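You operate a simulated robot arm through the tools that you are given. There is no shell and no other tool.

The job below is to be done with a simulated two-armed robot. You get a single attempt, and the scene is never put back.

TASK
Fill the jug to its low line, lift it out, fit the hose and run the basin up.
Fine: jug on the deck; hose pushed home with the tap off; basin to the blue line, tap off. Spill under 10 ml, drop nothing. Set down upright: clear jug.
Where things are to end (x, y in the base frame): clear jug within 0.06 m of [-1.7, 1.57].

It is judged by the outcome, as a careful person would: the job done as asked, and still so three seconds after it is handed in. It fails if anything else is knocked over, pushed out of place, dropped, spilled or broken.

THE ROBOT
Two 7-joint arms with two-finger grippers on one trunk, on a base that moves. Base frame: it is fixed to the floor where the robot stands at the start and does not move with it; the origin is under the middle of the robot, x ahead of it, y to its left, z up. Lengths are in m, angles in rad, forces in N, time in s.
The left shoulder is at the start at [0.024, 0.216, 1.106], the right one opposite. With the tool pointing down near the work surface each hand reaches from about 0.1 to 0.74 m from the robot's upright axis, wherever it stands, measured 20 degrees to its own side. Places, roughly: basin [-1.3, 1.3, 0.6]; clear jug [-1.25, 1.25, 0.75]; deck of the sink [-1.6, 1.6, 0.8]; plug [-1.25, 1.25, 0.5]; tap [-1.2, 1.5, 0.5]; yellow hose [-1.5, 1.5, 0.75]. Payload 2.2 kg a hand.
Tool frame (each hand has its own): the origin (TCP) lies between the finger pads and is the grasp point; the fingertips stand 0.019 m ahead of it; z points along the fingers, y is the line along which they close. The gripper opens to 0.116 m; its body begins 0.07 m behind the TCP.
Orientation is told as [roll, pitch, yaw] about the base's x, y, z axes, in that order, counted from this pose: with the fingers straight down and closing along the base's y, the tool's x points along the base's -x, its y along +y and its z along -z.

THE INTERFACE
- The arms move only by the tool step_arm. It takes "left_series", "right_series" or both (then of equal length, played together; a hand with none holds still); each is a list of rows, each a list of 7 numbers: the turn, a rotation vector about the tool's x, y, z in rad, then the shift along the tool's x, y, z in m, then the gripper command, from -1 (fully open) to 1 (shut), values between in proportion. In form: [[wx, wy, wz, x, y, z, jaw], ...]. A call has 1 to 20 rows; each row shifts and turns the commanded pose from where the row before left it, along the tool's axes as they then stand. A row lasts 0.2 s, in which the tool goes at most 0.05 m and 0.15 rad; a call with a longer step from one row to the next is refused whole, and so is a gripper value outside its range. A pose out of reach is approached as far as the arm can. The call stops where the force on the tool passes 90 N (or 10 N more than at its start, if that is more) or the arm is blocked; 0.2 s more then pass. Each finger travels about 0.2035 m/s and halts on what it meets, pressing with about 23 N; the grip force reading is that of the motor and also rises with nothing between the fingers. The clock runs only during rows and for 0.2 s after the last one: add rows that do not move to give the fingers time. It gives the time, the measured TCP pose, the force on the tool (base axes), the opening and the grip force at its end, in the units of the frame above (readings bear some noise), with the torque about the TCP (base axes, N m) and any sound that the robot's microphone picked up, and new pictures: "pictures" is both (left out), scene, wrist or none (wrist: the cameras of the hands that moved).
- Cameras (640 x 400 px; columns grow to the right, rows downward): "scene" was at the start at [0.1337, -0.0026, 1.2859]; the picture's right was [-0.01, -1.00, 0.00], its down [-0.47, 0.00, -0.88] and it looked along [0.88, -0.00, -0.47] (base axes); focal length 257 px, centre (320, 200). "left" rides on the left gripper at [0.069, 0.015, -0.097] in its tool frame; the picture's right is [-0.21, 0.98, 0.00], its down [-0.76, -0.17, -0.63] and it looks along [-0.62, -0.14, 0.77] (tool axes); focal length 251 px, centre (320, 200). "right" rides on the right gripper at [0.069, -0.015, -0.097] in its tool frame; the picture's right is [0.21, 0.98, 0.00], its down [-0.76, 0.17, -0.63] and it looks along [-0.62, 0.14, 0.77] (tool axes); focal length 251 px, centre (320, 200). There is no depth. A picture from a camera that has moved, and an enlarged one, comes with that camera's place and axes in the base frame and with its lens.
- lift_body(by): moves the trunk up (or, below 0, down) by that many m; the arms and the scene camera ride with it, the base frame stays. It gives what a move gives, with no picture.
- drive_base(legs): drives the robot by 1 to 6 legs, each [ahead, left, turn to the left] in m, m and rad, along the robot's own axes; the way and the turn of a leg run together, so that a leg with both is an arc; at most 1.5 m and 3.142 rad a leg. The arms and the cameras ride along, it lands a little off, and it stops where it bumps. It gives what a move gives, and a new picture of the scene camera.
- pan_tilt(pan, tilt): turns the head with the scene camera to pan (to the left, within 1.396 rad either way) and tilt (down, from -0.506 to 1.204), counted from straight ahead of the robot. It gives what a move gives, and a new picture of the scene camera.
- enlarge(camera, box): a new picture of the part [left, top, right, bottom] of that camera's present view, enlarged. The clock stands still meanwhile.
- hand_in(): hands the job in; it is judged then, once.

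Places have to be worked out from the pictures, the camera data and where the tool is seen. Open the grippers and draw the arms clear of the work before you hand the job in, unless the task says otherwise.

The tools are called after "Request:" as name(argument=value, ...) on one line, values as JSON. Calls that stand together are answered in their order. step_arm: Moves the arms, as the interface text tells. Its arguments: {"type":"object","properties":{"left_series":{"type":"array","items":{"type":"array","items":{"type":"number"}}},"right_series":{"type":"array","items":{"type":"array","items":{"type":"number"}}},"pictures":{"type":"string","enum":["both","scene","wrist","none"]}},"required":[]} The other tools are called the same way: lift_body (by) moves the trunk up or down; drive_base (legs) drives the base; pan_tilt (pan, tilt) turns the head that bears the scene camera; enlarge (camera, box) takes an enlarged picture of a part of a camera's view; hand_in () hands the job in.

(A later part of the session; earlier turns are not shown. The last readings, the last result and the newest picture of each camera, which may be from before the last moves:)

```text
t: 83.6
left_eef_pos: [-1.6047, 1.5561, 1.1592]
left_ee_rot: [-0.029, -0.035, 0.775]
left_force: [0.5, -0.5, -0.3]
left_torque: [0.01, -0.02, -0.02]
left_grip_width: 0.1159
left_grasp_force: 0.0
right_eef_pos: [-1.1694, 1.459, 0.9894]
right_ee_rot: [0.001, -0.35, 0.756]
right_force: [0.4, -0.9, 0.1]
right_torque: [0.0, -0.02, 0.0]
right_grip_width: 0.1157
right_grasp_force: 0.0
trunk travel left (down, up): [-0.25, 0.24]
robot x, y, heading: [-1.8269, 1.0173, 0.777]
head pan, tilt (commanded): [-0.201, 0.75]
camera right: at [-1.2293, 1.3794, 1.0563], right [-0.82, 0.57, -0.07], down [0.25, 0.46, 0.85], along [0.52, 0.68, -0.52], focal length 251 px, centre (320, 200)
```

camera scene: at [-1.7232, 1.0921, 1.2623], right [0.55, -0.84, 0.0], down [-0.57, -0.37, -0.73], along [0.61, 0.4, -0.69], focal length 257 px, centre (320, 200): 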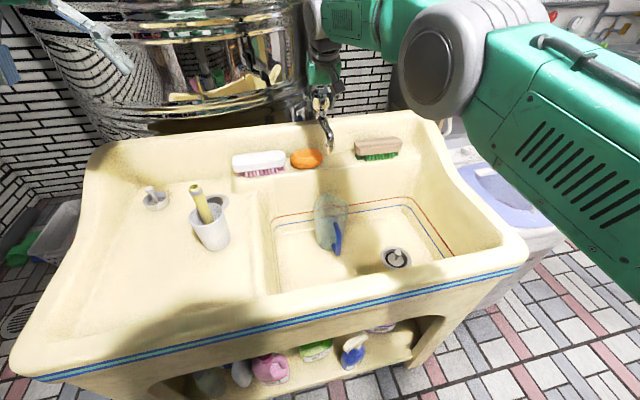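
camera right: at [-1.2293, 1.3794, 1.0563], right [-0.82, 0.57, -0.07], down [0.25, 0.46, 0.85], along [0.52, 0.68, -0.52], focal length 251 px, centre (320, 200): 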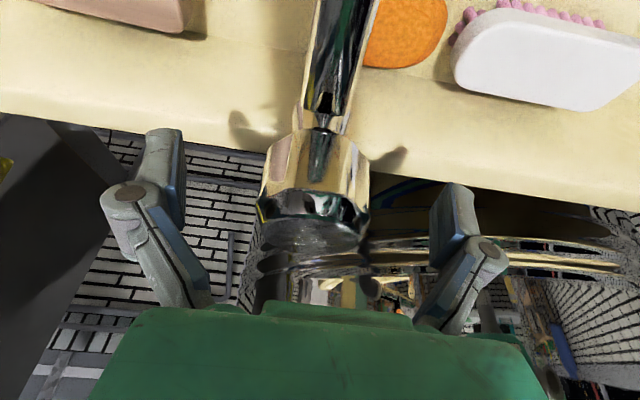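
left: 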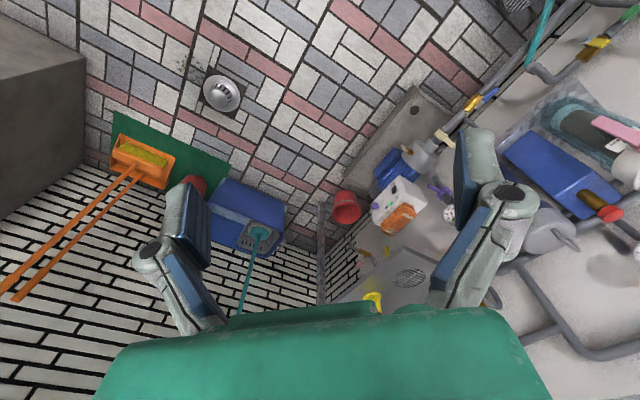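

The hand is free of the knob, which looks as it did before. I retreat up and back, restore the 25° tilt, and line up for the jug.

Request:
step_arm(right_series=[[0, 0, 0, 0.0125, 0, -0.0309, -1], [0, 0, 0, 0.0125, 0, -0.0309, -1], [0, 0, 0, 0.0125, 0, -0.0309, -1], [0, 0, 0, 0.0125, 0, -0.0309, -1], [0, 0, 0, 0.0425, -0.006, -0.0155, -1], [0, 0, 0, 0.0425, -0.006, -0.0155, -1], [0, -0.094, 0, 0, 0, 0, -1], [-0.01, 0, -0.0217, 0, 0, 0, -1], [0, 0, 0, 0, 0, 0, -1]], pictures="both")

```text
t: 85.6
left_eef_pos: [-1.6062, 1.5571, 1.1585]
left_ee_rot: [-0.029, -0.033, 0.775]
left_force: [-0.6, -0.4, -1.1]
left_torque: [0.0, -0.02, -0.03]
left_grip_width: 0.1162
left_grasp_force: 0.0
right_eef_pos: [-1.2939, 1.3249, 1.0887]
right_ee_rot: [0.001, -0.446, 0.78]
right_force: [-0.4, -0.2, -0.6]
right_torque: [-0.02, 0.02, -0.01]
right_grip_width: 0.1158
right_grasp_force: 0.1
trunk travel left (down, up): [-0.25, 0.24]
robot x, y, heading: [-1.8286, 1.0189, 0.778]
head pan, tilt (commanded): [-0.201, 0.75]
camera scene: at [-1.7266, 1.0934, 1.2624], right [0.55, -0.84, 0.0], down [-0.57, -0.37, -0.73], along [0.61, 0.4, -0.68], focal length 257 px, centre (320, 200)
camera right: at [-1.3565, 1.2394, 1.1464], right [-0.82, 0.56, -0.09], down [0.18, 0.41, 0.9], along [0.54, 0.72, -0.43], focal length 251 px, centre (320, 200)
```

scene: 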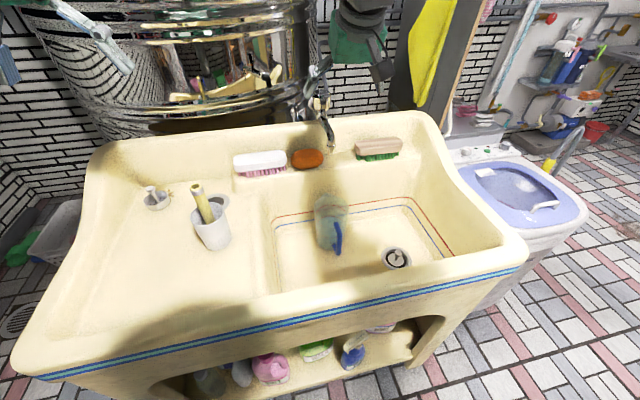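
right: 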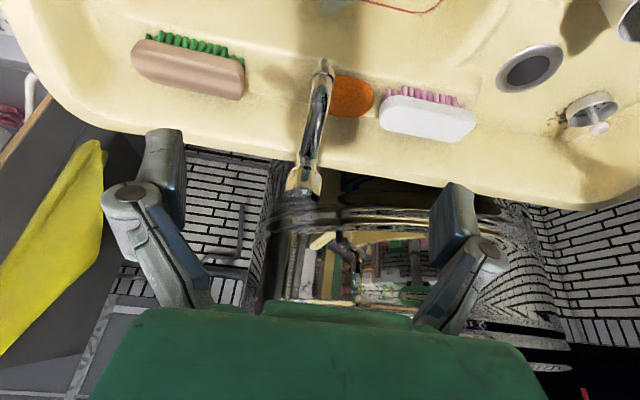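

I lower the hand straight down to the pre-grasp point on the near side of the jug, clear of the spout.

Request:
step_arm(right_series=[[0, 0, 0, 0.0195, 0, 0.041, -1], [0, 0, 0, 0.0195, 0, 0.041, -1], [0, 0, 0, 0.0195, 0, 0.041, -1], [0, 0, 0, 0.0195, 0, 0.041, -1], [0, 0, 0, 0.0195, 0, 0.041, -1], [0, 0, 0, 0.0195, -0.0018, 0.041, -1], [0, 0, 0, 0, 0, 0, -1]], pictures="both")

```text
t: 87.2
left_eef_pos: [-1.6065, 1.555, 1.1594]
left_ee_rot: [-0.028, -0.034, 0.774]
left_force: [0.5, -0.3, 0.8]
left_torque: [0.01, 0.03, 0.0]
left_grip_width: 0.116
left_grasp_force: 0.0
right_eef_pos: [-1.2943, 1.3222, 0.8172]
right_ee_rot: [0.002, -0.444, 0.777]
right_force: [-1.0, -0.4, 0.0]
right_torque: [0.01, -0.02, -0.01]
right_grip_width: 0.1159
right_grasp_force: 0.0
trunk travel left (down, up): [-0.25, 0.24]
robot x, y, heading: [-1.8258, 1.0206, 0.778]
head pan, tilt (commanded): [-0.201, 0.75]
camera scene: at [-1.7265, 1.0935, 1.2625], right [0.55, -0.84, 0.0], down [-0.57, -0.37, -0.73], along [0.61, 0.4, -0.68], focal length 257 px, centre (320, 200)
camera right: at [-1.3562, 1.2379, 0.8748], right [-0.82, 0.56, -0.09], down [0.18, 0.41, 0.9], along [0.54, 0.72, -0.43], focal length 251 px, centre (320, 200)
```

scene: 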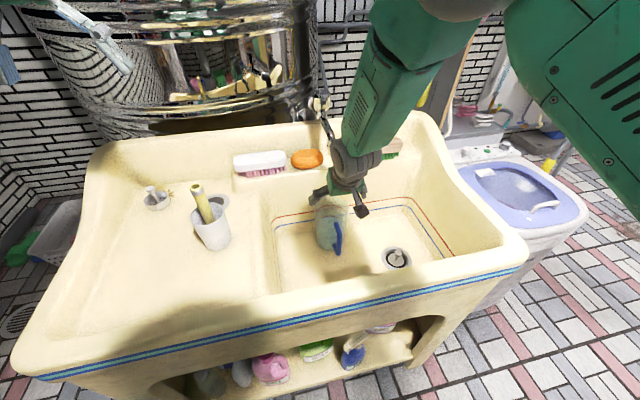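
right: 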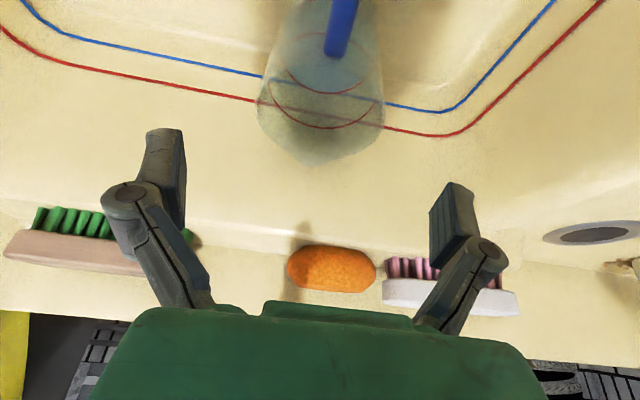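

The jug looks a few millimetres left of the tool's centre line. I enlarge the wrist picture to measure it.

Request:
enlarge(camera="right", box=[240, 0, 400, 170])

```text
2.35 times, centred on (320, 85) of right
camera zoom: at [-1.3562, 1.2379, 0.8748], right [-0.82, 0.56, -0.09], down [0.18, 0.41, 0.9], along [0.54, 0.72, -0.43], focal length 592 px, centre (320, 471)
```

zoom: 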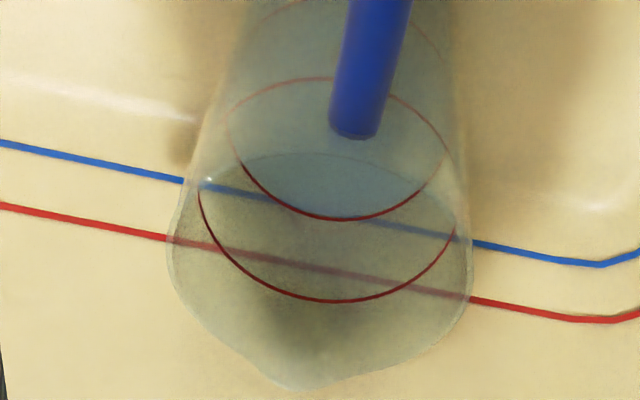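

The rim centre is about 4.5 mm to the left of the tool's plane. I shift left by that and advance halfway.

Request:
step_arm(right_series=[[0, 0, 0, -0.002, 0.0045, 0, -1], [0, 0, 0, 0, 0, 0.02, -1], [0, 0, 0, 0, 0, 0.02, -1], [0, 0, 0, 0, 0, 0.02, -1], [0, 0, 0, 0, 0, 0, -1]], pictures="none")

Request:
enlarge(camera="right", box=[140, 20, 480, 260])

```text
t: 88.4
left_eef_pos: [-1.6059, 1.5564, 1.1587]
left_ee_rot: [-0.028, -0.035, 0.776]
left_force: [0.4, -0.9, -0.3]
left_torque: [0.0, 0.02, 0.0]
left_grip_width: 0.1158
left_grasp_force: 0.1
right_eef_pos: [-1.277, 1.3459, 0.7632]
right_ee_rot: [0.002, -0.444, 0.778]
right_force: [-1.0, 0.3, -0.1]
right_torque: [0.0, 0.0, 0.0]
right_grip_width: 0.1158
right_grasp_force: 0.2
trunk travel left (down, up): [-0.25, 0.24]
robot x, y, heading: [-1.8262, 1.0215, 0.778]
head pan, tilt (commanded): [-0.201, 0.75]
```

```text
1.67 times, centred on (310, 140) of right
camera zoom: at [-1.3387, 1.2616, 0.8205], right [-0.82, 0.56, -0.09], down [0.18, 0.41, 0.9], along [0.54, 0.72, -0.43], focal length 419 px, centre (337, 300)
```

zoom: 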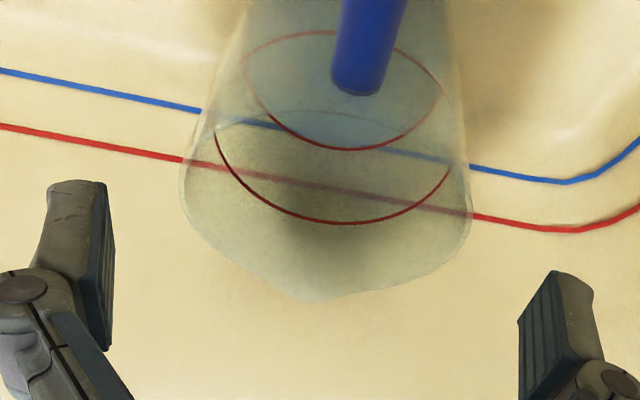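

The rim is now centred to within a millimetre. I advance the last 6 cm.

Request:
step_arm(right_series=[[0, 0, 0, 0, 0, 0.02, -1], [0, 0, 0, 0, 0, 0.02, -1], [0, 0, 0, 0, 0, 0.019, -1], [0, 0, 0, 0, 0, 0, -1]], pictures="wrist")

```text
t: 89.4
left_eef_pos: [-1.6061, 1.5565, 1.1593]
left_ee_rot: [-0.027, -0.035, 0.775]
left_force: [-0.3, 1.4, -0.2]
left_torque: [-0.01, 0.01, -0.03]
left_grip_width: 0.1157
left_grasp_force: 0.1
right_eef_pos: [-1.2561, 1.3624, 0.7094]
right_ee_rot: [0.002, -0.445, 0.78]
right_force: [2.2, -1.3, 1.4]
right_torque: [-0.07, 0.04, 0.02]
right_grip_width: 0.1158
right_grasp_force: 0.1
trunk travel left (down, up): [-0.25, 0.24]
robot x, y, heading: [-1.8259, 1.0203, 0.773]
head pan, tilt (commanded): [-0.201, 0.75]
camera right: at [-1.319, 1.2779, 0.7665], right [-0.82, 0.56, -0.09], down [0.18, 0.41, 0.9], along [0.54, 0.72, -0.43], focal length 251 px, centre (320, 200)
```

right: 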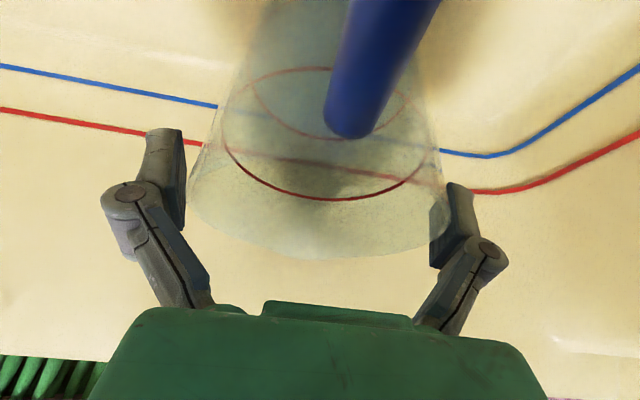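

A light touch of about 2.5 N on one finger; the jug is between the pads. I close the grip.

Request:
step_arm(right_series=[[0, 0, 0, 0, -0.001, 0, -0.9], [0, 0, 0, 0, 0, 0, -0.7], [0, 0, 0, 0, 0, 0, -0.4], [0, 0, 0, 0, 0, 0, -0.2], [0, 0, 0, 0, 0, 0, -0.2]], pictures="both")

```text
t: 90.6
left_eef_pos: [-1.6059, 1.5556, 1.1576]
left_ee_rot: [-0.029, -0.032, 0.777]
left_force: [-0.4, -0.3, -0.5]
left_torque: [-0.02, 0.0, 0.01]
left_grip_width: 0.116
left_grasp_force: 0.0
right_eef_pos: [-1.2569, 1.3617, 0.7092]
right_ee_rot: [0.001, -0.446, 0.779]
right_force: [0.5, -0.1, 3.5]
right_torque: [-0.07, 0.03, 0.04]
right_grip_width: 0.1139
right_grasp_force: 22.9
trunk travel left (down, up): [-0.25, 0.24]
robot x, y, heading: [-1.8262, 1.0177, 0.776]
head pan, tilt (commanded): [-0.201, 0.75]
camera scene: at [-1.7259, 1.0941, 1.2624], right [0.55, -0.84, 0.0], down [-0.57, -0.38, -0.73], along [0.61, 0.4, -0.69], focal length 257 px, centre (320, 200)
camera right: at [-1.3191, 1.2779, 0.7668], right [-0.82, 0.56, -0.09], down [0.18, 0.41, 0.9], along [0.54, 0.72, -0.43], focal length 251 px, centre (320, 200)
```

scene: 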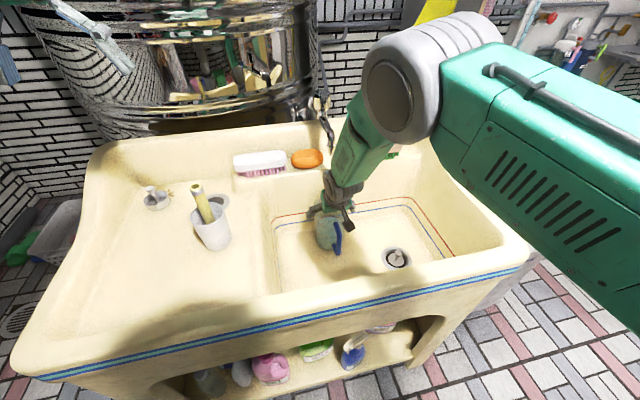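
right: 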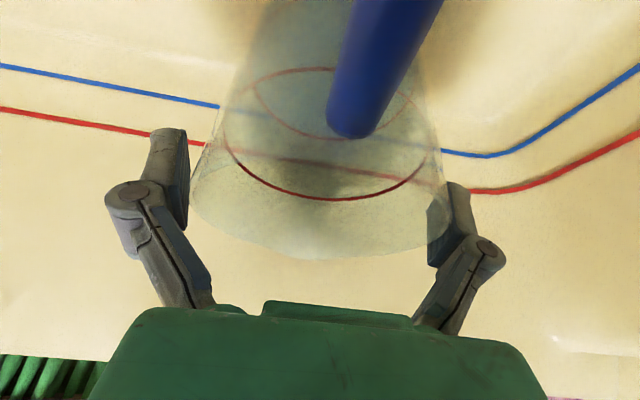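

The jug is held at 0.114 m with 23 N. I lift it slowly by 3 cm, with gentle steps, and check for slip.

Request:
step_arm(right_series=[[0, 0, 0, -0.0013, 0, -0.0027, 0.2], [0, 0, 0, -0.0026, 0, -0.0054, 0.2], [0, 0, 0, -0.0034, 0, -0.0072, 0.2], [0, 0, 0, -0.0034, 0, -0.0072, 0.2], [0, 0, 0, -0.0022, 0, -0.0045, 0.2], [0, 0, 0, 0, 0, 0, 0.2]], pictures="both")

```text
t: 92.0
left_eef_pos: [-1.6055, 1.5571, 1.1588]
left_ee_rot: [-0.027, -0.033, 0.777]
left_force: [-0.2, -0.2, -0.4]
left_torque: [-0.02, 0.03, 0.01]
left_grip_width: 0.1158
left_grasp_force: 0.0
right_eef_pos: [-1.2574, 1.3635, 0.7392]
right_ee_rot: [0.002, -0.444, 0.778]
right_force: [-0.4, -0.1, -4.8]
right_torque: [0.03, -0.02, -0.02]
right_grip_width: 0.1136
right_grasp_force: 23.1
trunk travel left (down, up): [-0.25, 0.24]
robot x, y, heading: [-1.8238, 1.0185, 0.782]
head pan, tilt (commanded): [-0.201, 0.75]
camera scene: at [-1.725, 1.0949, 1.2622], right [0.55, -0.84, 0.0], down [-0.57, -0.38, -0.73], along [0.61, 0.4, -0.69], focal length 257 px, centre (320, 200)
camera right: at [-1.3189, 1.2787, 0.7963], right [-0.82, 0.56, -0.09], down [0.18, 0.41, 0.9], along [0.54, 0.72, -0.43], focal length 251 px, centre (320, 200)
```

scene: 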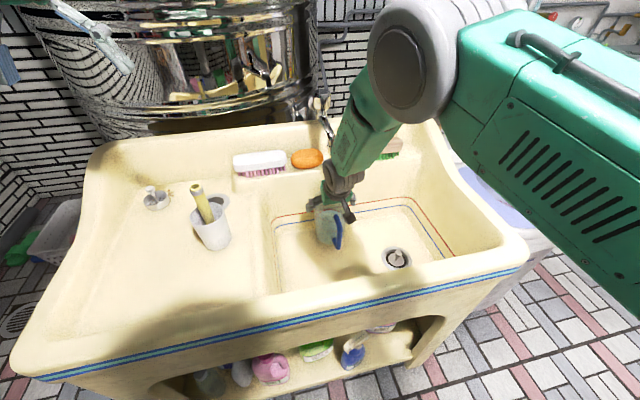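
right: 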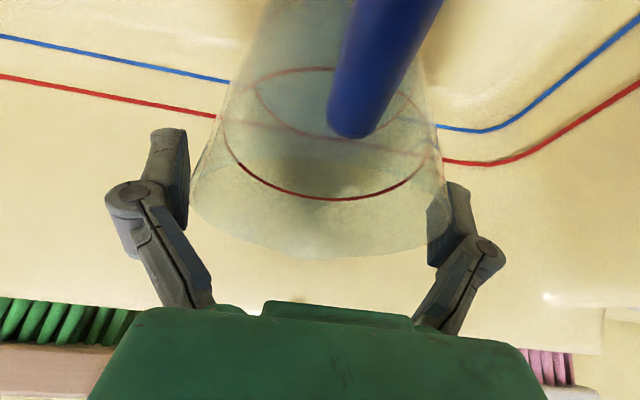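

The jug hangs steady (4.8 N, about a third of a litre). Before carrying it across to the deck I swing the left hand away to the left, since it hovers just above the set-down spot.

Request:
step_arm(left_series=[[0, 0, 0, 0.03, 0.02, 0, -1], [0, 0, 0, 0.035, 0.03, 0, -1], [0, 0, 0, 0.035, 0.035, 0, -1], [0, 0, 0, 0.035, 0.035, 0, -1], [0, 0, 0, 0.035, 0.035, 0, -1], [0, 0, 0, 0.035, 0.035, 0, -1], [0, 0, 0, 0.035, 0.035, 0, -1], [0, 0, 0, 0.035, 0.035, 0, -1], [0, 0, 0, 0.03, 0.035, 0, -1], [0, 0, 0, 0.025, 0.035, 0, -1], [0, 0, 0, 0, 0, 0, -1]], right_series=[[0, 0, 0, 0, 0, 0, 0.2], [0, 0, 0, 0, 0, 0, 0.2], [0, 0, 0, 0, 0, 0, 0.2], [0, 0, 0, 0, 0, 0, 0.2], [0, 0, 0, 0, 0, 0, 0.2], [0, 0, 0, 0, 0, 0, 0.2], [0, 0, 0, 0, 0, 0, 0.2], [0, 0, 0, 0, 0, 0, 0.2], [0, 0, 0, 0, 0, 0, 0.2], [0, 0, 0, 0, 0, 0, 0.2], [0, 0, 0, 0, 0, 0, 0.2]], pictures="both")

```text
t: 94.4
left_eef_pos: [-1.9448, 1.5636, 1.1196]
left_ee_rot: [-0.026, -0.034, 0.778]
left_force: [-0.2, -0.6, 0.2]
left_torque: [0.0, 0.01, 0.01]
left_grip_width: 0.116
left_grasp_force: 0.0
left hand out of reach, approached as far as the arm can: row 8, 9, 10
right_eef_pos: [-1.2565, 1.3625, 0.7381]
right_ee_rot: [0.003, -0.441, 0.78]
right_force: [0.4, 0.8, -5.0]
right_torque: [0.03, 0.01, -0.02]
right_grip_width: 0.1134
right_grasp_force: 23.3
trunk travel left (down, up): [-0.25, 0.24]
robot x, y, heading: [-1.8286, 1.0179, 0.782]
head pan, tilt (commanded): [-0.201, 0.75]
camera scene: at [-1.7281, 1.096, 1.2623], right [0.55, -0.84, 0.0], down [-0.57, -0.38, -0.73], along [0.61, 0.4, -0.68], focal length 257 px, centre (320, 200)
camera right: at [-1.3189, 1.2787, 0.7964], right [-0.82, 0.56, -0.09], down [0.18, 0.41, 0.9], along [0.54, 0.72, -0.43], focal length 251 px, centre (320, 200)
camera left: at [-2.011, 1.5262, 1.2145], right [-0.53, 0.85, -0.02], down [0.63, 0.41, 0.66], along [0.57, 0.34, -0.75], focal length 251 px, centre (320, 200)
```

scene: 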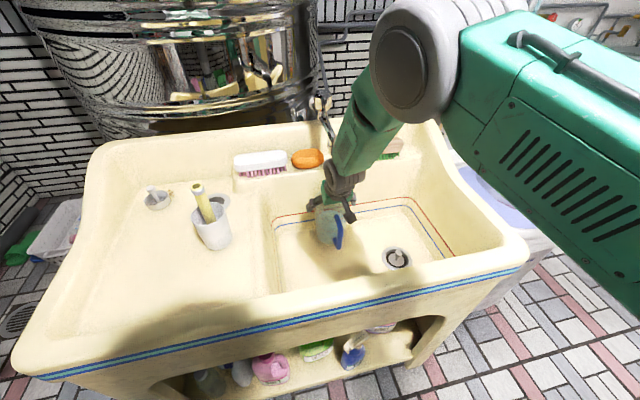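
right: 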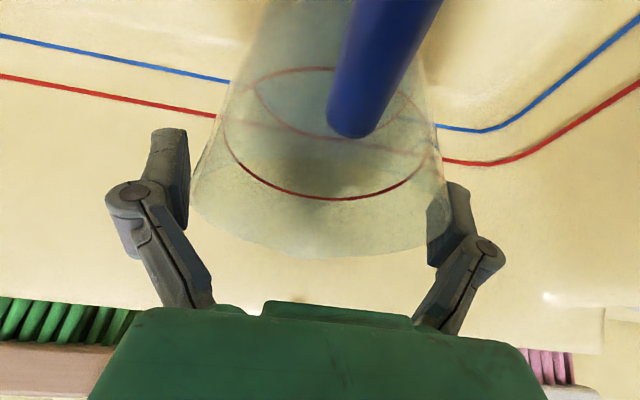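
left: 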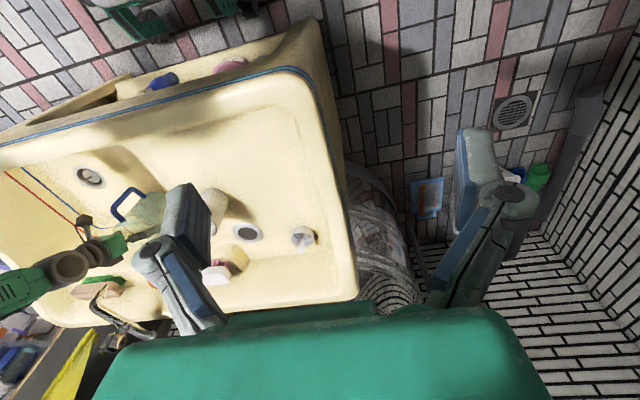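

The left hand ended at the tub's left end. I draw it a little further back and up for more room.

Request:
step_arm(left_series=[[0, 0, 0, 0.03, 0, -0.03, -1], [0, 0, 0, 0.03, 0, -0.03, -1], [0, 0, 0, 0.03, 0, -0.03, -1], [0, 0, 0, 0.03, 0, -0.03, -1], [0, 0, 0, 0, 0, 0, -1]], right_series=[[0, 0, 0, 0, 0, 0, 0.2], [0, 0, 0, 0, 0, 0, 0.2], [0, 0, 0, 0, 0, 0, 0.2], [0, 0, 0, 0, 0, 0, 0.2], [0, 0, 0, 0, 0, 0, 0.2]], pictures="none")

```text
t: 95.6
left_eef_pos: [-1.9306, 1.4693, 1.2042]
left_ee_rot: [-0.029, -0.032, 0.775]
left_force: [0.3, 0.3, -0.5]
left_torque: [0.0, -0.04, 0.03]
left_grip_width: 0.116
left_grasp_force: 0.0
left hand out of reach, approached as far as the arm can: row 1, 2, 3, 4
right_eef_pos: [-1.2575, 1.3642, 0.738]
right_ee_rot: [0.001, -0.443, 0.78]
right_force: [0.7, 0.2, -4.6]
right_torque: [-0.01, -0.06, 0.0]
right_grip_width: 0.1136
right_grasp_force: 22.9
trunk travel left (down, up): [-0.25, 0.24]
robot x, y, heading: [-1.8272, 1.0209, 0.779]
head pan, tilt (commanded): [-0.201, 0.75]
```

The left hand has drawn back. Now I carry the jug out: first back from under the spout, then up, in small gentle steps.

Request:
step_arm(right_series=[[0, 0, 0, 0.0045, 0, -0.0021, 0.2], [0, 0, 0, 0.0045, 0, -0.0022, 0.2], [0, 0, 0, 0.008, 0, -0.0065, 0.2], [0, 0, 0, 0.008, 0, -0.0066, 0.2], [0, 0, 0, 0.0114, 0, -0.011, 0.2], [0, 0, 0, 0.0114, 0, -0.011, 0.2], [0, 0, 0, 0.0103, 0, -0.0132, 0.2], [0, 0, 0, 0.0103, 0, -0.0132, 0.2], [0, 0, 0, 0.0071, 0, -0.02, 0.2], [0, 0, 0, 0.0071, 0, -0.02, 0.2]], pictures="both")

```text
t: 97.8
left_eef_pos: [-1.9306, 1.4679, 1.2052]
left_ee_rot: [-0.027, -0.033, 0.775]
left_force: [0.1, 0.8, -0.4]
left_torque: [0.03, -0.03, 0.0]
left_grip_width: 0.1161
left_grasp_force: 0.2
right_eef_pos: [-1.3434, 1.2785, 0.7994]
right_ee_rot: [0.001, -0.447, 0.781]
right_force: [0.1, -0.3, -4.6]
right_torque: [0.04, -0.04, -0.01]
right_grip_width: 0.1133
right_grasp_force: 23.2
trunk travel left (down, up): [-0.25, 0.24]
robot x, y, heading: [-1.8257, 1.0227, 0.777]
head pan, tilt (commanded): [-0.201, 0.75]
camera scene: at [-1.7293, 1.0947, 1.2625], right [0.55, -0.84, 0.0], down [-0.57, -0.38, -0.73], along [0.61, 0.4, -0.68], focal length 257 px, centre (320, 200)
camera right: at [-1.4056, 1.1948, 0.8578], right [-0.82, 0.56, -0.09], down [0.18, 0.41, 0.9], along [0.54, 0.72, -0.43], focal length 251 px, centre (320, 200)
```

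scene: 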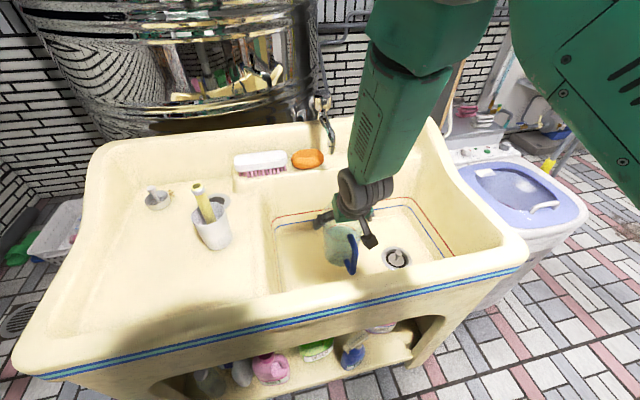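
right: 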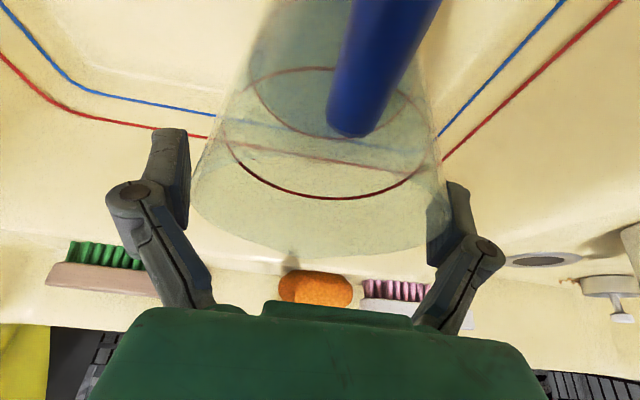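

The jug is held firmly and clear of the spout. I carry on up and back to bring its floor above the rim and deck.

Request:
step_arm(right_series=[[0, 0, 0, 0.0038, 0, -0.0212, 0.2], [0, 0, 0, 0.0037, 0, -0.0212, 0.2], [0, 0, 0, 0.0015, 0, -0.0201, 0.2], [0, 0, 0, 0.0015, 0, -0.0201, 0.2], [0, 0, 0, 0.0015, 0, -0.0201, 0.2], [0, 0, 0, 0.0015, 0, -0.0201, 0.2], [0, 0, 0, -0.0008, 0, -0.019, 0.2], [0, 0, 0, -0.0008, 0, -0.0191, 0.2], [0, 0, 0, -0.003, 0, -0.018, 0.2], [0, 0, 0, -0.0031, 0, -0.0179, 0.2], [0, 0, 0, -0.002, 0, -0.0102, 0.2], [0, 0, 0, -0.0021, 0, -0.0101, 0.2], [0, 0, 0, -0.003, 0, -0.0063, 0.2], [0, 0, 0, 0, 0, 0, 0.2]], pictures="both")

```text
t: 100.8
left_eef_pos: [-1.9298, 1.4694, 1.2048]
left_ee_rot: [-0.028, -0.033, 0.776]
left_force: [0.4, 0.9, -0.3]
left_torque: [0.01, -0.01, -0.01]
left_grip_width: 0.1158
left_grasp_force: 0.0
right_eef_pos: [-1.4103, 1.2124, 1.0023]
right_ee_rot: [0.001, -0.443, 0.78]
right_force: [0.4, -0.6, -4.7]
right_torque: [-0.09, 0.03, 0.01]
right_grip_width: 0.1054
right_grasp_force: 23.2
trunk travel left (down, up): [-0.25, 0.24]
robot x, y, heading: [-1.8289, 1.019, 0.778]
head pan, tilt (commanded): [-0.201, 0.75]
camera scene: at [-1.7292, 1.0943, 1.2625], right [0.55, -0.84, 0.0], down [-0.57, -0.38, -0.73], along [0.61, 0.4, -0.68], focal length 257 px, centre (320, 200)
camera right: at [-1.4725, 1.128, 1.0598], right [-0.82, 0.56, -0.09], down [0.18, 0.41, 0.9], along [0.54, 0.72, -0.43], focal length 251 px, centre (320, 200)
```

scene: 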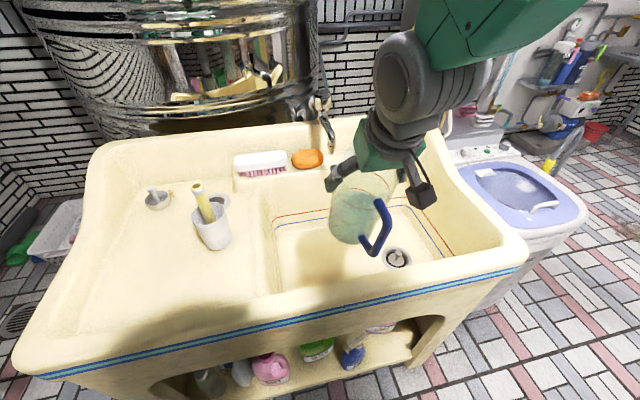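
right: 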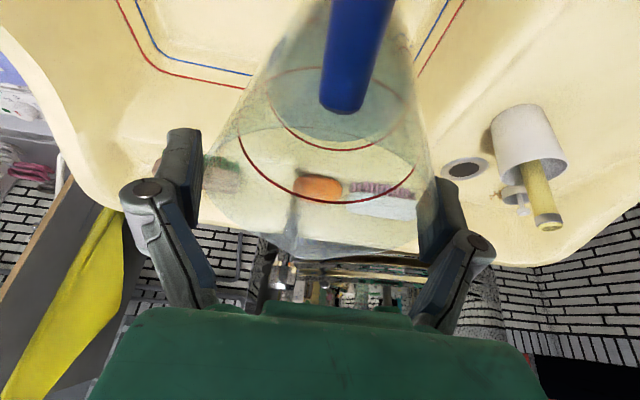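

The grip width dropped to 0.105 m and the jug looks shifted in the fingers. I zoom in to see how it sits before moving any further.

Request:
enlarge(camera="scene", box=[310, 140, 440, 270])

Request:
enlarge(camera="left", box=[0, 0, 640, 400])

Request:
enlarge(camera="right", box=[160, 0, 480, 300])

```text
3.08 times, centred on (375, 205) of scene
camera zoom: at [-1.7292, 1.0943, 1.2625], right [0.55, -0.84, 0.0], down [-0.57, -0.38, -0.73], along [0.61, 0.4, -0.68], focal length 792 px, centre (151, 185)
```

zoom: 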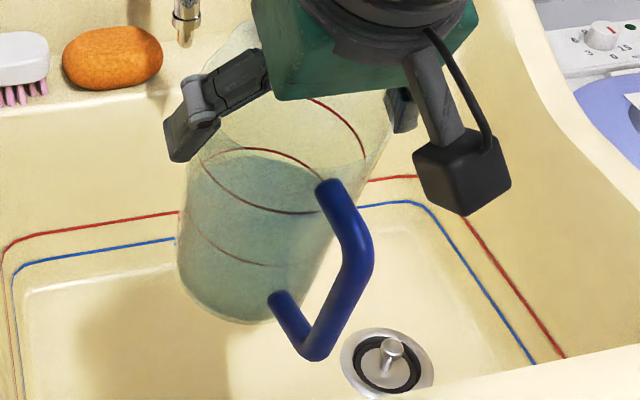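

```text
1.00 times, centred on (320, 200) of left (not enlarged: the box is as wide or as high as the picture)
camera zoom: at [-1.9949, 1.4307, 1.2987], right [-0.53, 0.85, -0.02], down [0.63, 0.41, 0.66], along [0.57, 0.34, -0.75], focal length 251 px, centre (320, 200)
```

zoom: 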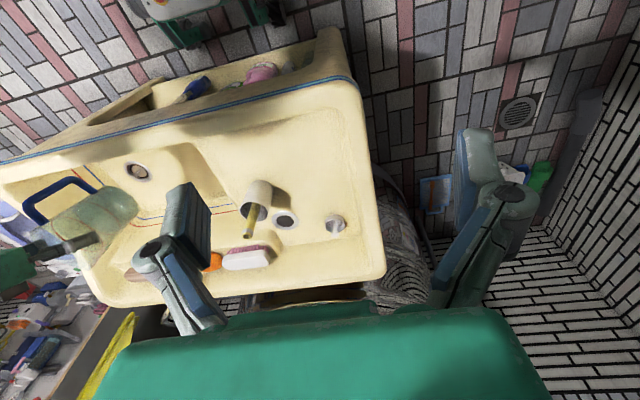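

```text
1.33 times, centred on (320, 150) of right
camera zoom: at [-1.4725, 1.128, 1.0598], right [-0.82, 0.56, -0.09], down [0.18, 0.41, 0.9], along [0.54, 0.72, -0.43], focal length 335 px, centre (320, 267)
```

zoom: 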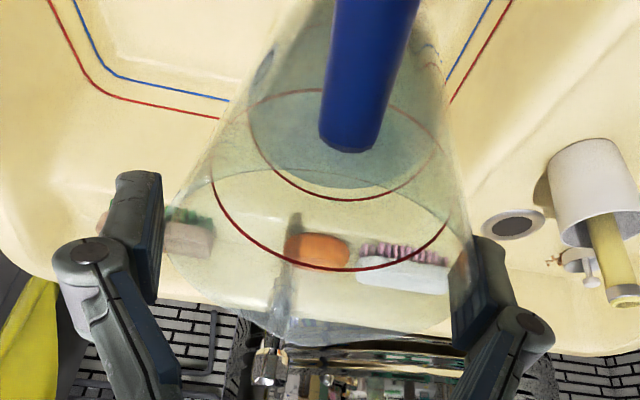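

The jug has shifted forward in the fingers and leans a little. I check for one short moment whether it is still slipping.

Request:
step_arm(right_series=[[0, 0, 0, 0, 0, 0, 0.6]], pictures="wrist")

```text
t: 101.2
left_eef_pos: [-1.9295, 1.4681, 1.2047]
left_ee_rot: [-0.028, -0.033, 0.778]
left_force: [0.0, 0.8, -0.7]
left_torque: [0.02, 0.0, 0.01]
left_grip_width: 0.116
left_grasp_force: 0.1
right_eef_pos: [-1.4094, 1.212, 1.0016]
right_ee_rot: [0.003, -0.444, 0.78]
right_force: [-0.3, -0.2, -5.1]
right_torque: [-0.04, 0.02, -0.03]
right_grip_width: 0.1055
right_grasp_force: 22.8
trunk travel left (down, up): [-0.25, 0.24]
robot x, y, heading: [-1.8248, 1.02, 0.776]
head pan, tilt (commanded): [-0.201, 0.75]
camera right: at [-1.4725, 1.128, 1.0597], right [-0.82, 0.56, -0.09], down [0.18, 0.41, 0.9], along [0.54, 0.72, -0.43], focal length 251 px, centre (320, 200)
```

right: 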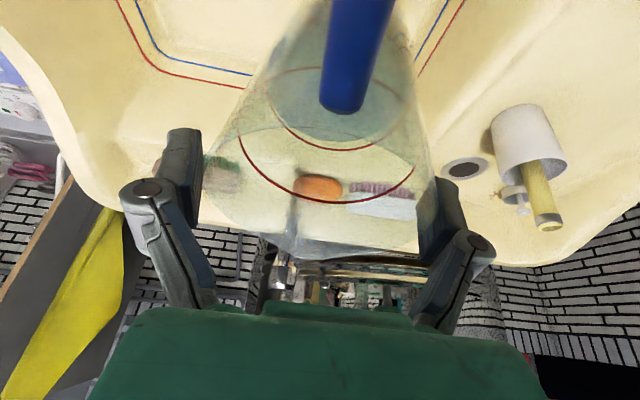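

The hold is steady now. The jug has rolled in the fingers, its foot pushed towards my left: I brought it too far back and its handle or foot must have brushed the front rim. I zoom in to measure the lean exactly.

Request:
enlarge(camera="scene", box=[325, 145, 395, 245])

Request:
enlarge(camera="right", box=[200, 0, 460, 270])

```text
4.00 times, centred on (360, 195) of scene
camera zoom: at [-1.7292, 1.0943, 1.2625], right [0.55, -0.84, 0.0], down [-0.57, -0.38, -0.73], along [0.61, 0.4, -0.68], focal length 1030 px, centre (160, 220)
```

zoom: 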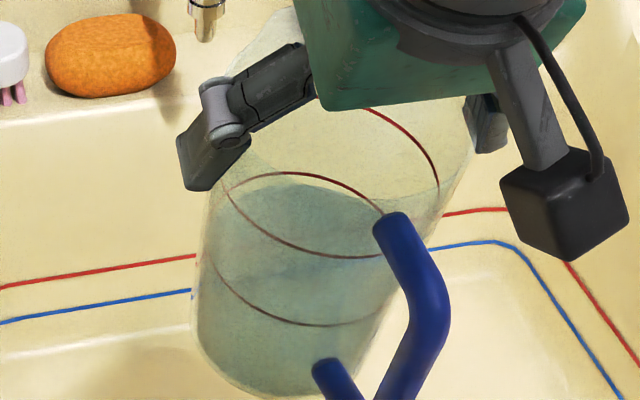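

```text
1.48 times, centred on (330, 135) of right
camera zoom: at [-1.4725, 1.128, 1.0597], right [-0.82, 0.56, -0.09], down [0.18, 0.41, 0.9], along [0.54, 0.72, -0.43], focal length 372 px, centre (305, 296)
```

zoom: 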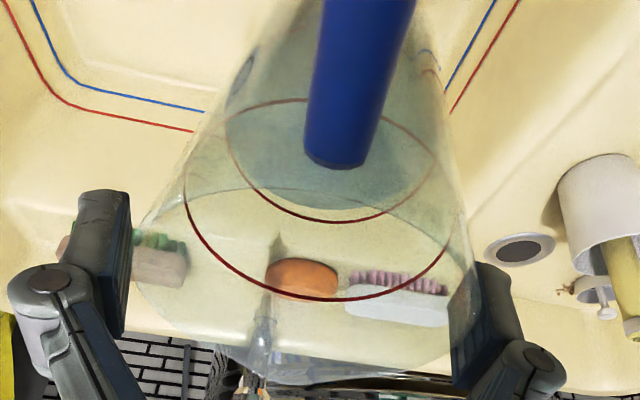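

The jug leans about 9° with its foot to my left; the hold is stable and the water level well below the brim. I rotate the hand by the opposite angle to bring the jug upright and raise it 3 cm for clearance.

Request:
step_arm(right_series=[[0.045, 0, -0.0215, 0, 0, 0, 0.6], [0.045, 0, -0.0215, 0, 0, 0, 0.6], [0.045, 0, -0.0215, 0, 0, 0, 0.6], [0, 0, 0, -0.0043, 0, -0.009, 0.6], [0, 0, 0, -0.0043, 0, -0.009, 0.6], [0, 0, 0, -0.0043, 0, -0.009, 0.6], [0, 0, 0, 0, 0, 0, 0.6]], pictures="both")

Request:
enlarge(camera="scene", box=[325, 135, 395, 235])

```text
t: 102.8
left_eef_pos: [-1.9293, 1.4691, 1.205]
left_ee_rot: [-0.027, -0.034, 0.775]
left_force: [0.6, 0.7, 0.0]
left_torque: [0.0, -0.02, -0.01]
left_grip_width: 0.1162
left_grasp_force: 0.1
right_eef_pos: [-1.4133, 1.2153, 1.0301]
right_ee_rot: [-0.163, -0.438, 0.851]
right_force: [0.0, -0.3, -4.5]
right_torque: [-0.08, 0.0, 0.0]
right_grip_width: 0.0989
right_grasp_force: 23.1
trunk travel left (down, up): [-0.25, 0.24]
robot x, y, heading: [-1.8263, 1.0169, 0.781]
head pan, tilt (commanded): [-0.201, 0.75]
camera scene: at [-1.7291, 1.0942, 1.2625], right [0.55, -0.84, 0.0], down [-0.57, -0.38, -0.73], along [0.61, 0.4, -0.68], focal length 257 px, centre (320, 200)
camera right: at [-1.4815, 1.1368, 1.0897], right [-0.81, 0.54, -0.24], down [0.08, 0.5, 0.86], along [0.58, 0.68, -0.45], focal length 251 px, centre (320, 200)
```

scene: 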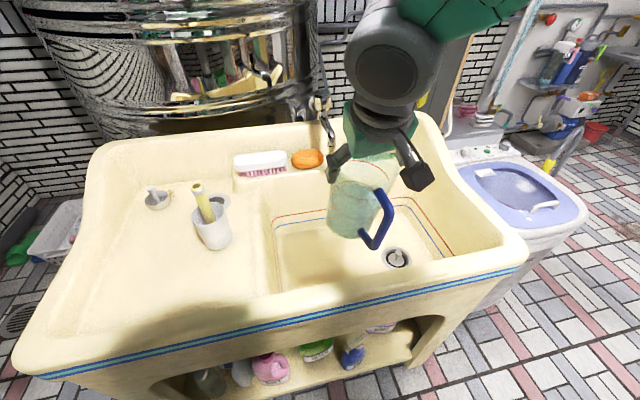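
right: 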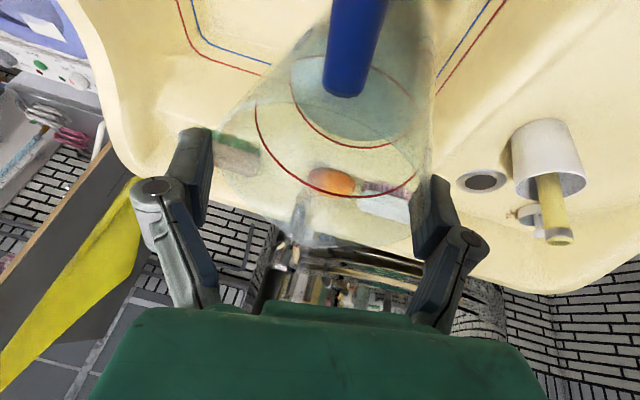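

```text
4.00 times, centred on (360, 185) of scene
camera zoom: at [-1.7291, 1.0942, 1.2625], right [0.55, -0.84, 0.0], down [-0.57, -0.38, -0.73], along [0.61, 0.4, -0.68], focal length 1030 px, centre (160, 260)
```

zoom: 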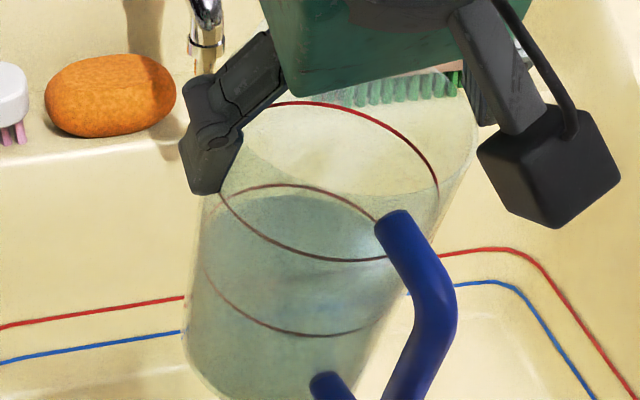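

The hand turned but the jug did not follow: the grip width fell to 0.099 m and the rim hangs near the tip of one finger, so this hold is not safe. I take the jug forward over the open basin floor and lower it back down to regrip it properly.

Request:
step_arm(right_series=[[0, 0, 0, -0.012, 0, 0.0057, 0.6], [0, 0, 0, -0.02, 0, 0.0095, 0.6], [0, 0, 0, -0.024, 0, 0.0114, 0.6], [0, 0, 0, -0.024, 0, 0.0114, 0.6], [0, 0, 0, -0.0193, 0, 0.0092, 0.6], [0, 0, 0, 0.006, 0.0021, 0.0126, 0.6], [0, 0, 0, 0.0118, 0.0041, 0.0249, 0.6], [0, 0, 0, 0.0118, 0.0041, 0.0249, 0.6], [0, 0, 0, 0.0118, 0.0041, 0.0249, 0.6], [0, 0, 0, 0.0118, 0.0041, 0.0249, 0.6], [0, 0, 0, 0.0118, 0.0041, 0.0249, 0.6], [0, 0, 0, 0.0118, 0.0041, 0.0249, 0.6], [0, 0, 0, 0.0118, 0.0041, 0.0249, 0.6], [0, 0, 0, 0.006, 0.0021, 0.0126, 0.6]], pictures="both")

```text
t: 105.8
left_eef_pos: [-1.9305, 1.4695, 1.2043]
left_ee_rot: [-0.029, -0.035, 0.776]
left_force: [0.4, -1.1, -0.9]
left_torque: [0.01, -0.01, -0.01]
left_grip_width: 0.116
left_grasp_force: 0.0
right_eef_pos: [-1.3239, 1.2906, 0.8123]
right_ee_rot: [-0.127, -0.438, 0.799]
right_force: [0.0, 0.5, -4.8]
right_torque: [-0.08, 0.03, -0.02]
right_grip_width: 0.0987
right_grasp_force: 23.3
trunk travel left (down, up): [-0.25, 0.24]
robot x, y, heading: [-1.8286, 1.0182, 0.779]
head pan, tilt (commanded): [-0.201, 0.75]
camera scene: at [-1.7284, 1.0955, 1.2624], right [0.55, -0.84, 0.0], down [-0.57, -0.38, -0.73], along [0.61, 0.4, -0.68], focal length 257 px, centre (320, 200)
camera right: at [-1.3941, 1.2143, 0.8726], right [-0.79, 0.57, -0.2], down [0.12, 0.48, 0.87], along [0.6, 0.67, -0.45], focal length 251 px, centre (320, 200)
```

scene: 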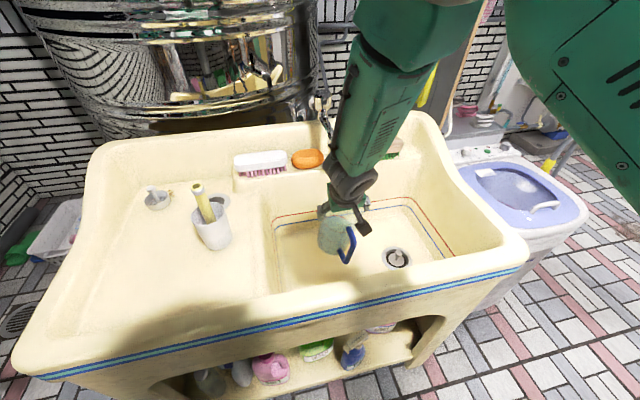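
right: 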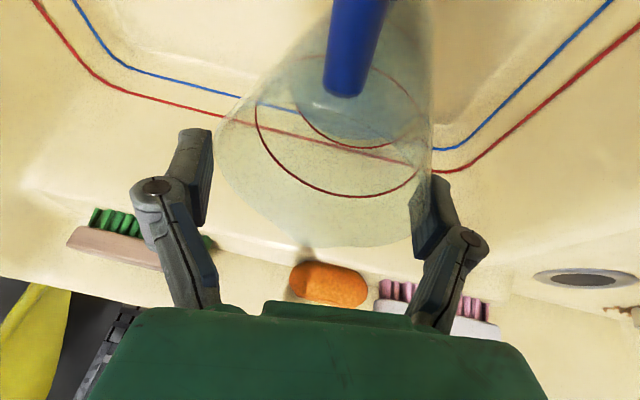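

The jug is still held and now above the open basin floor. I lower on slowly until it touches.

Request:
step_arm(right_series=[[0, 0, 0, 0.0085, 0.0023, 0.018, 0.6], [0, 0, 0, 0.0085, 0.0023, 0.018, 0.6], [0, 0, 0, 0.0064, 0.0017, 0.0135, 0.6], [0, 0, 0, 0.0042, 0.0011, 0.009, 0.6], [0, 0, 0, 0, 0, 0, 0.6]], pictures="both")

```text
t: 107.0
left_eef_pos: [-1.9296, 1.4684, 1.2046]
left_ee_rot: [-0.028, -0.036, 0.776]
left_force: [0.5, -1.0, 0.1]
left_torque: [0.01, -0.01, 0.01]
left_grip_width: 0.1162
left_grasp_force: 0.1
right_eef_pos: [-1.3325, 1.2909, 0.742]
right_ee_rot: [-0.165, -0.439, 0.851]
right_force: [0.5, -0.1, -5.0]
right_torque: [-0.08, -0.02, 0.01]
right_grip_width: 0.099
right_grasp_force: 22.9
trunk travel left (down, up): [-0.25, 0.24]
robot x, y, heading: [-1.8267, 1.0188, 0.778]
head pan, tilt (commanded): [-0.201, 0.75]
camera scene: at [-1.7284, 1.0951, 1.2624], right [0.55, -0.84, 0.0], down [-0.57, -0.38, -0.73], along [0.61, 0.4, -0.68], focal length 257 px, centre (320, 200)
camera right: at [-1.4012, 1.2131, 0.8013], right [-0.81, 0.54, -0.24], down [0.08, 0.5, 0.86], along [0.58, 0.68, -0.45], focal length 251 px, centre (320, 200)
```

scene: 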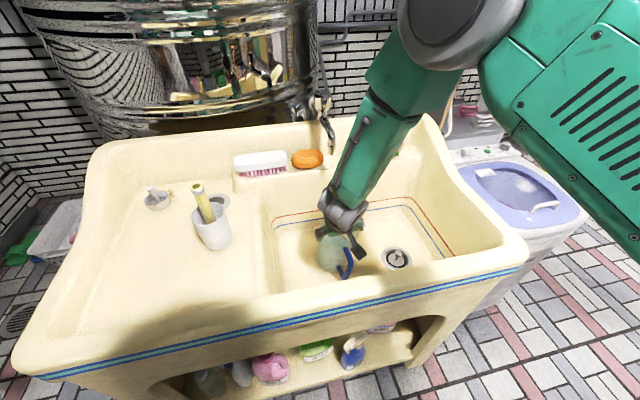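
right: 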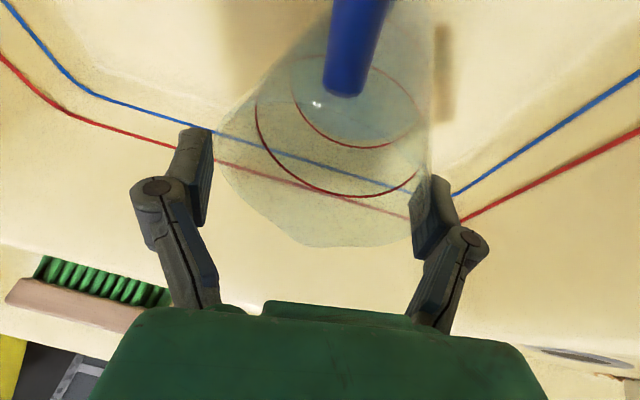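

No contact yet at TCP z 0.742. I lower in small steps watching the vertical force.

Request:
step_arm(right_series=[[0, 0, 0, 0.0042, 0.0014, 0.0089, 0.6], [0, 0, 0, 0.0021, 0.0007, 0.0045, 0.6], [0, 0, 0, 0, 0, 0, 0.6]], pictures="none")

Request:
step_arm(right_series=[[0, 0, 0, 0.0021, 0.0007, 0.0045, 0.6], [0, 0, 0, 0.0017, 0.0006, 0.0036, 0.6], [0, 0, 0, 0, 0, 0, 0.6]], pictures="wrist")

```text
t: 107.8
left_eef_pos: [-1.9329, 1.469, 1.2047]
left_ee_rot: [-0.028, -0.036, 0.775]
left_force: [0.1, 1.0, 0.2]
left_torque: [-0.01, 0.01, -0.01]
left_grip_width: 0.1158
left_grasp_force: 0.1
right_eef_pos: [-1.3317, 1.2935, 0.7312]
right_ee_rot: [-0.168, -0.445, 0.854]
right_force: [3.4, 3.1, 23.6]
right_torque: [-0.23, -0.3, 0.06]
right_grip_width: 0.0988
right_grasp_force: 22.6
trunk travel left (down, up): [-0.25, 0.24]
robot x, y, heading: [-1.8273, 1.0171, 0.778]
head pan, tilt (commanded): [-0.201, 0.75]
```

```text
t: 108.6
left_eef_pos: [-1.9313, 1.4688, 1.2041]
left_ee_rot: [-0.029, -0.035, 0.777]
left_force: [0.2, 0.2, -0.4]
left_torque: [-0.04, 0.0, 0.03]
left_grip_width: 0.1158
left_grasp_force: 0.0
right_eef_pos: [-1.3355, 1.2923, 0.7206]
right_ee_rot: [-0.165, -0.441, 0.851]
right_force: [1.3, 3.1, 27.3]
right_torque: [-0.31, -0.35, 0.07]
right_grip_width: 0.1038
right_grasp_force: 23.0
trunk travel left (down, up): [-0.25, 0.24]
robot x, y, heading: [-1.8227, 1.0208, 0.78]
head pan, tilt (commanded): [-0.201, 0.75]
camera right: at [-1.4022, 1.2135, 0.779], right [-0.81, 0.54, -0.24], down [0.08, 0.5, 0.86], along [0.58, 0.68, -0.45], focal length 251 px, centre (320, 200)
```

right: 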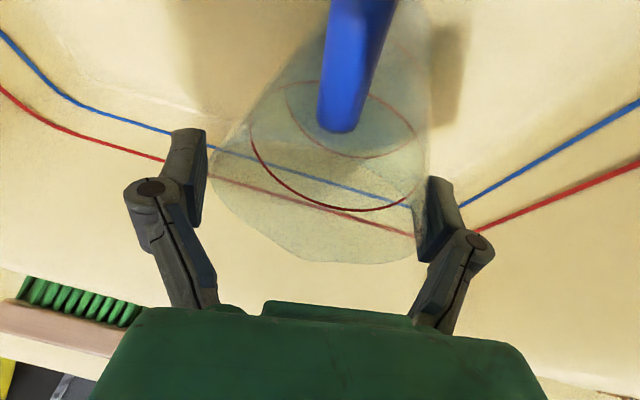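

Contact with about 30 N downward pressure, and the jug is turning upright in the fingers. I look at how it stands.

Request:
enlarge(camera="scene", box=[300, 180, 400, 290])

```text
3.64 times, centred on (350, 235) of scene
camera zoom: at [-1.7326, 1.0937, 1.2631], right [0.55, -0.84, 0.0], down [-0.57, -0.38, -0.73], along [0.61, 0.4, -0.68], focal length 936 px, centre (211, 73)
```

zoom: 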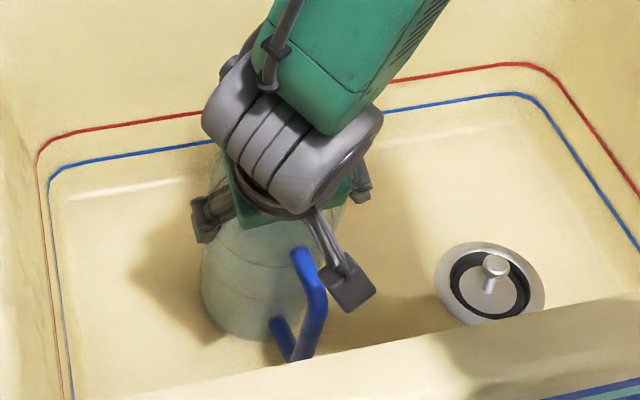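

The jug stands on the floor with a slight lean. I ease the pressure by 8 mm and open the fingers so that it settles flat.

Request:
step_arm(right_series=[[0, 0, 0, -0.0017, -0.0006, -0.0036, 0.6], [0, 0, 0, -0.0017, -0.0006, -0.0036, 0.6], [0, 0, 0, 0, 0, 0, 0.6]], pictures="none")

Request:
step_arm(right_series=[[0, 0, 0, 0, 0, 0, 0.0], [0, 0, 0, 0, 0, 0, -0.6], [0, 0, 0, 0, 0, 0, -0.8], [0, 0, 0, 0, 0, 0, -1], [0, 0, 0, 0, 0, 0, -1]], pictures="both")

```text
t: 109.4
left_eef_pos: [-1.9293, 1.4691, 1.2056]
left_ee_rot: [-0.028, -0.034, 0.775]
left_force: [-0.5, 0.1, 0.2]
left_torque: [-0.01, -0.02, 0.01]
left_grip_width: 0.1161
left_grasp_force: 0.0
right_eef_pos: [-1.3321, 1.2916, 0.7255]
right_ee_rot: [-0.165, -0.437, 0.849]
right_force: [-1.1, 1.0, -5.3]
right_torque: [-0.12, -0.05, 0.0]
right_grip_width: 0.101
right_grasp_force: 22.9
trunk travel left (down, up): [-0.25, 0.24]
robot x, y, heading: [-1.8285, 1.021, 0.779]
head pan, tilt (commanded): [-0.201, 0.75]
```

```text
t: 110.6
left_eef_pos: [-1.9301, 1.4678, 1.206]
left_ee_rot: [-0.028, -0.035, 0.778]
left_force: [0.4, 0.1, -0.5]
left_torque: [-0.01, -0.03, 0.01]
left_grip_width: 0.1161
left_grasp_force: 0.1
right_eef_pos: [-1.3329, 1.2919, 0.7265]
right_ee_rot: [-0.164, -0.44, 0.85]
right_force: [-1.2, 1.4, 0.4]
right_torque: [0.02, 0.03, 0.01]
right_grip_width: 0.1159
right_grasp_force: 0.0
trunk travel left (down, up): [-0.25, 0.24]
robot x, y, heading: [-1.8248, 1.0192, 0.773]
head pan, tilt (commanded): [-0.201, 0.75]
camera scene: at [-1.7293, 1.0952, 1.2625], right [0.55, -0.84, 0.0], down [-0.57, -0.38, -0.73], along [0.61, 0.4, -0.68], focal length 257 px, centre (320, 200)
camera right: at [-1.4012, 1.2138, 0.7868], right [-0.81, 0.54, -0.24], down [0.08, 0.5, 0.86], along [0.58, 0.68, -0.45], focal length 251 px, centre (320, 200)
```

scene: 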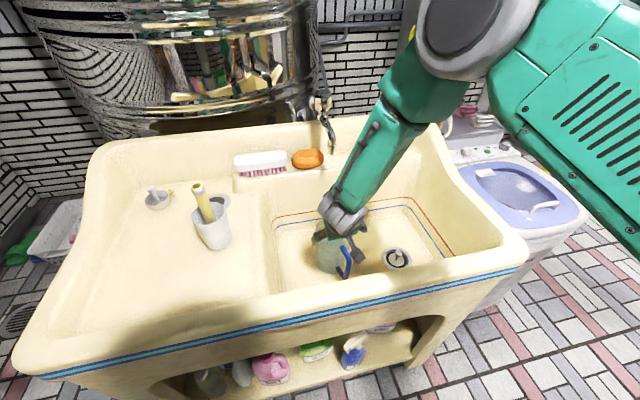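
right: 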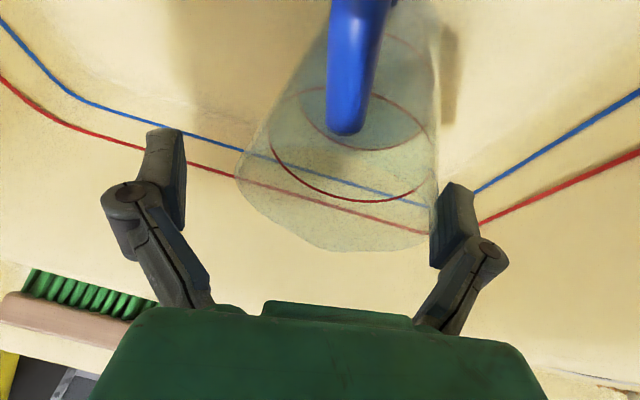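

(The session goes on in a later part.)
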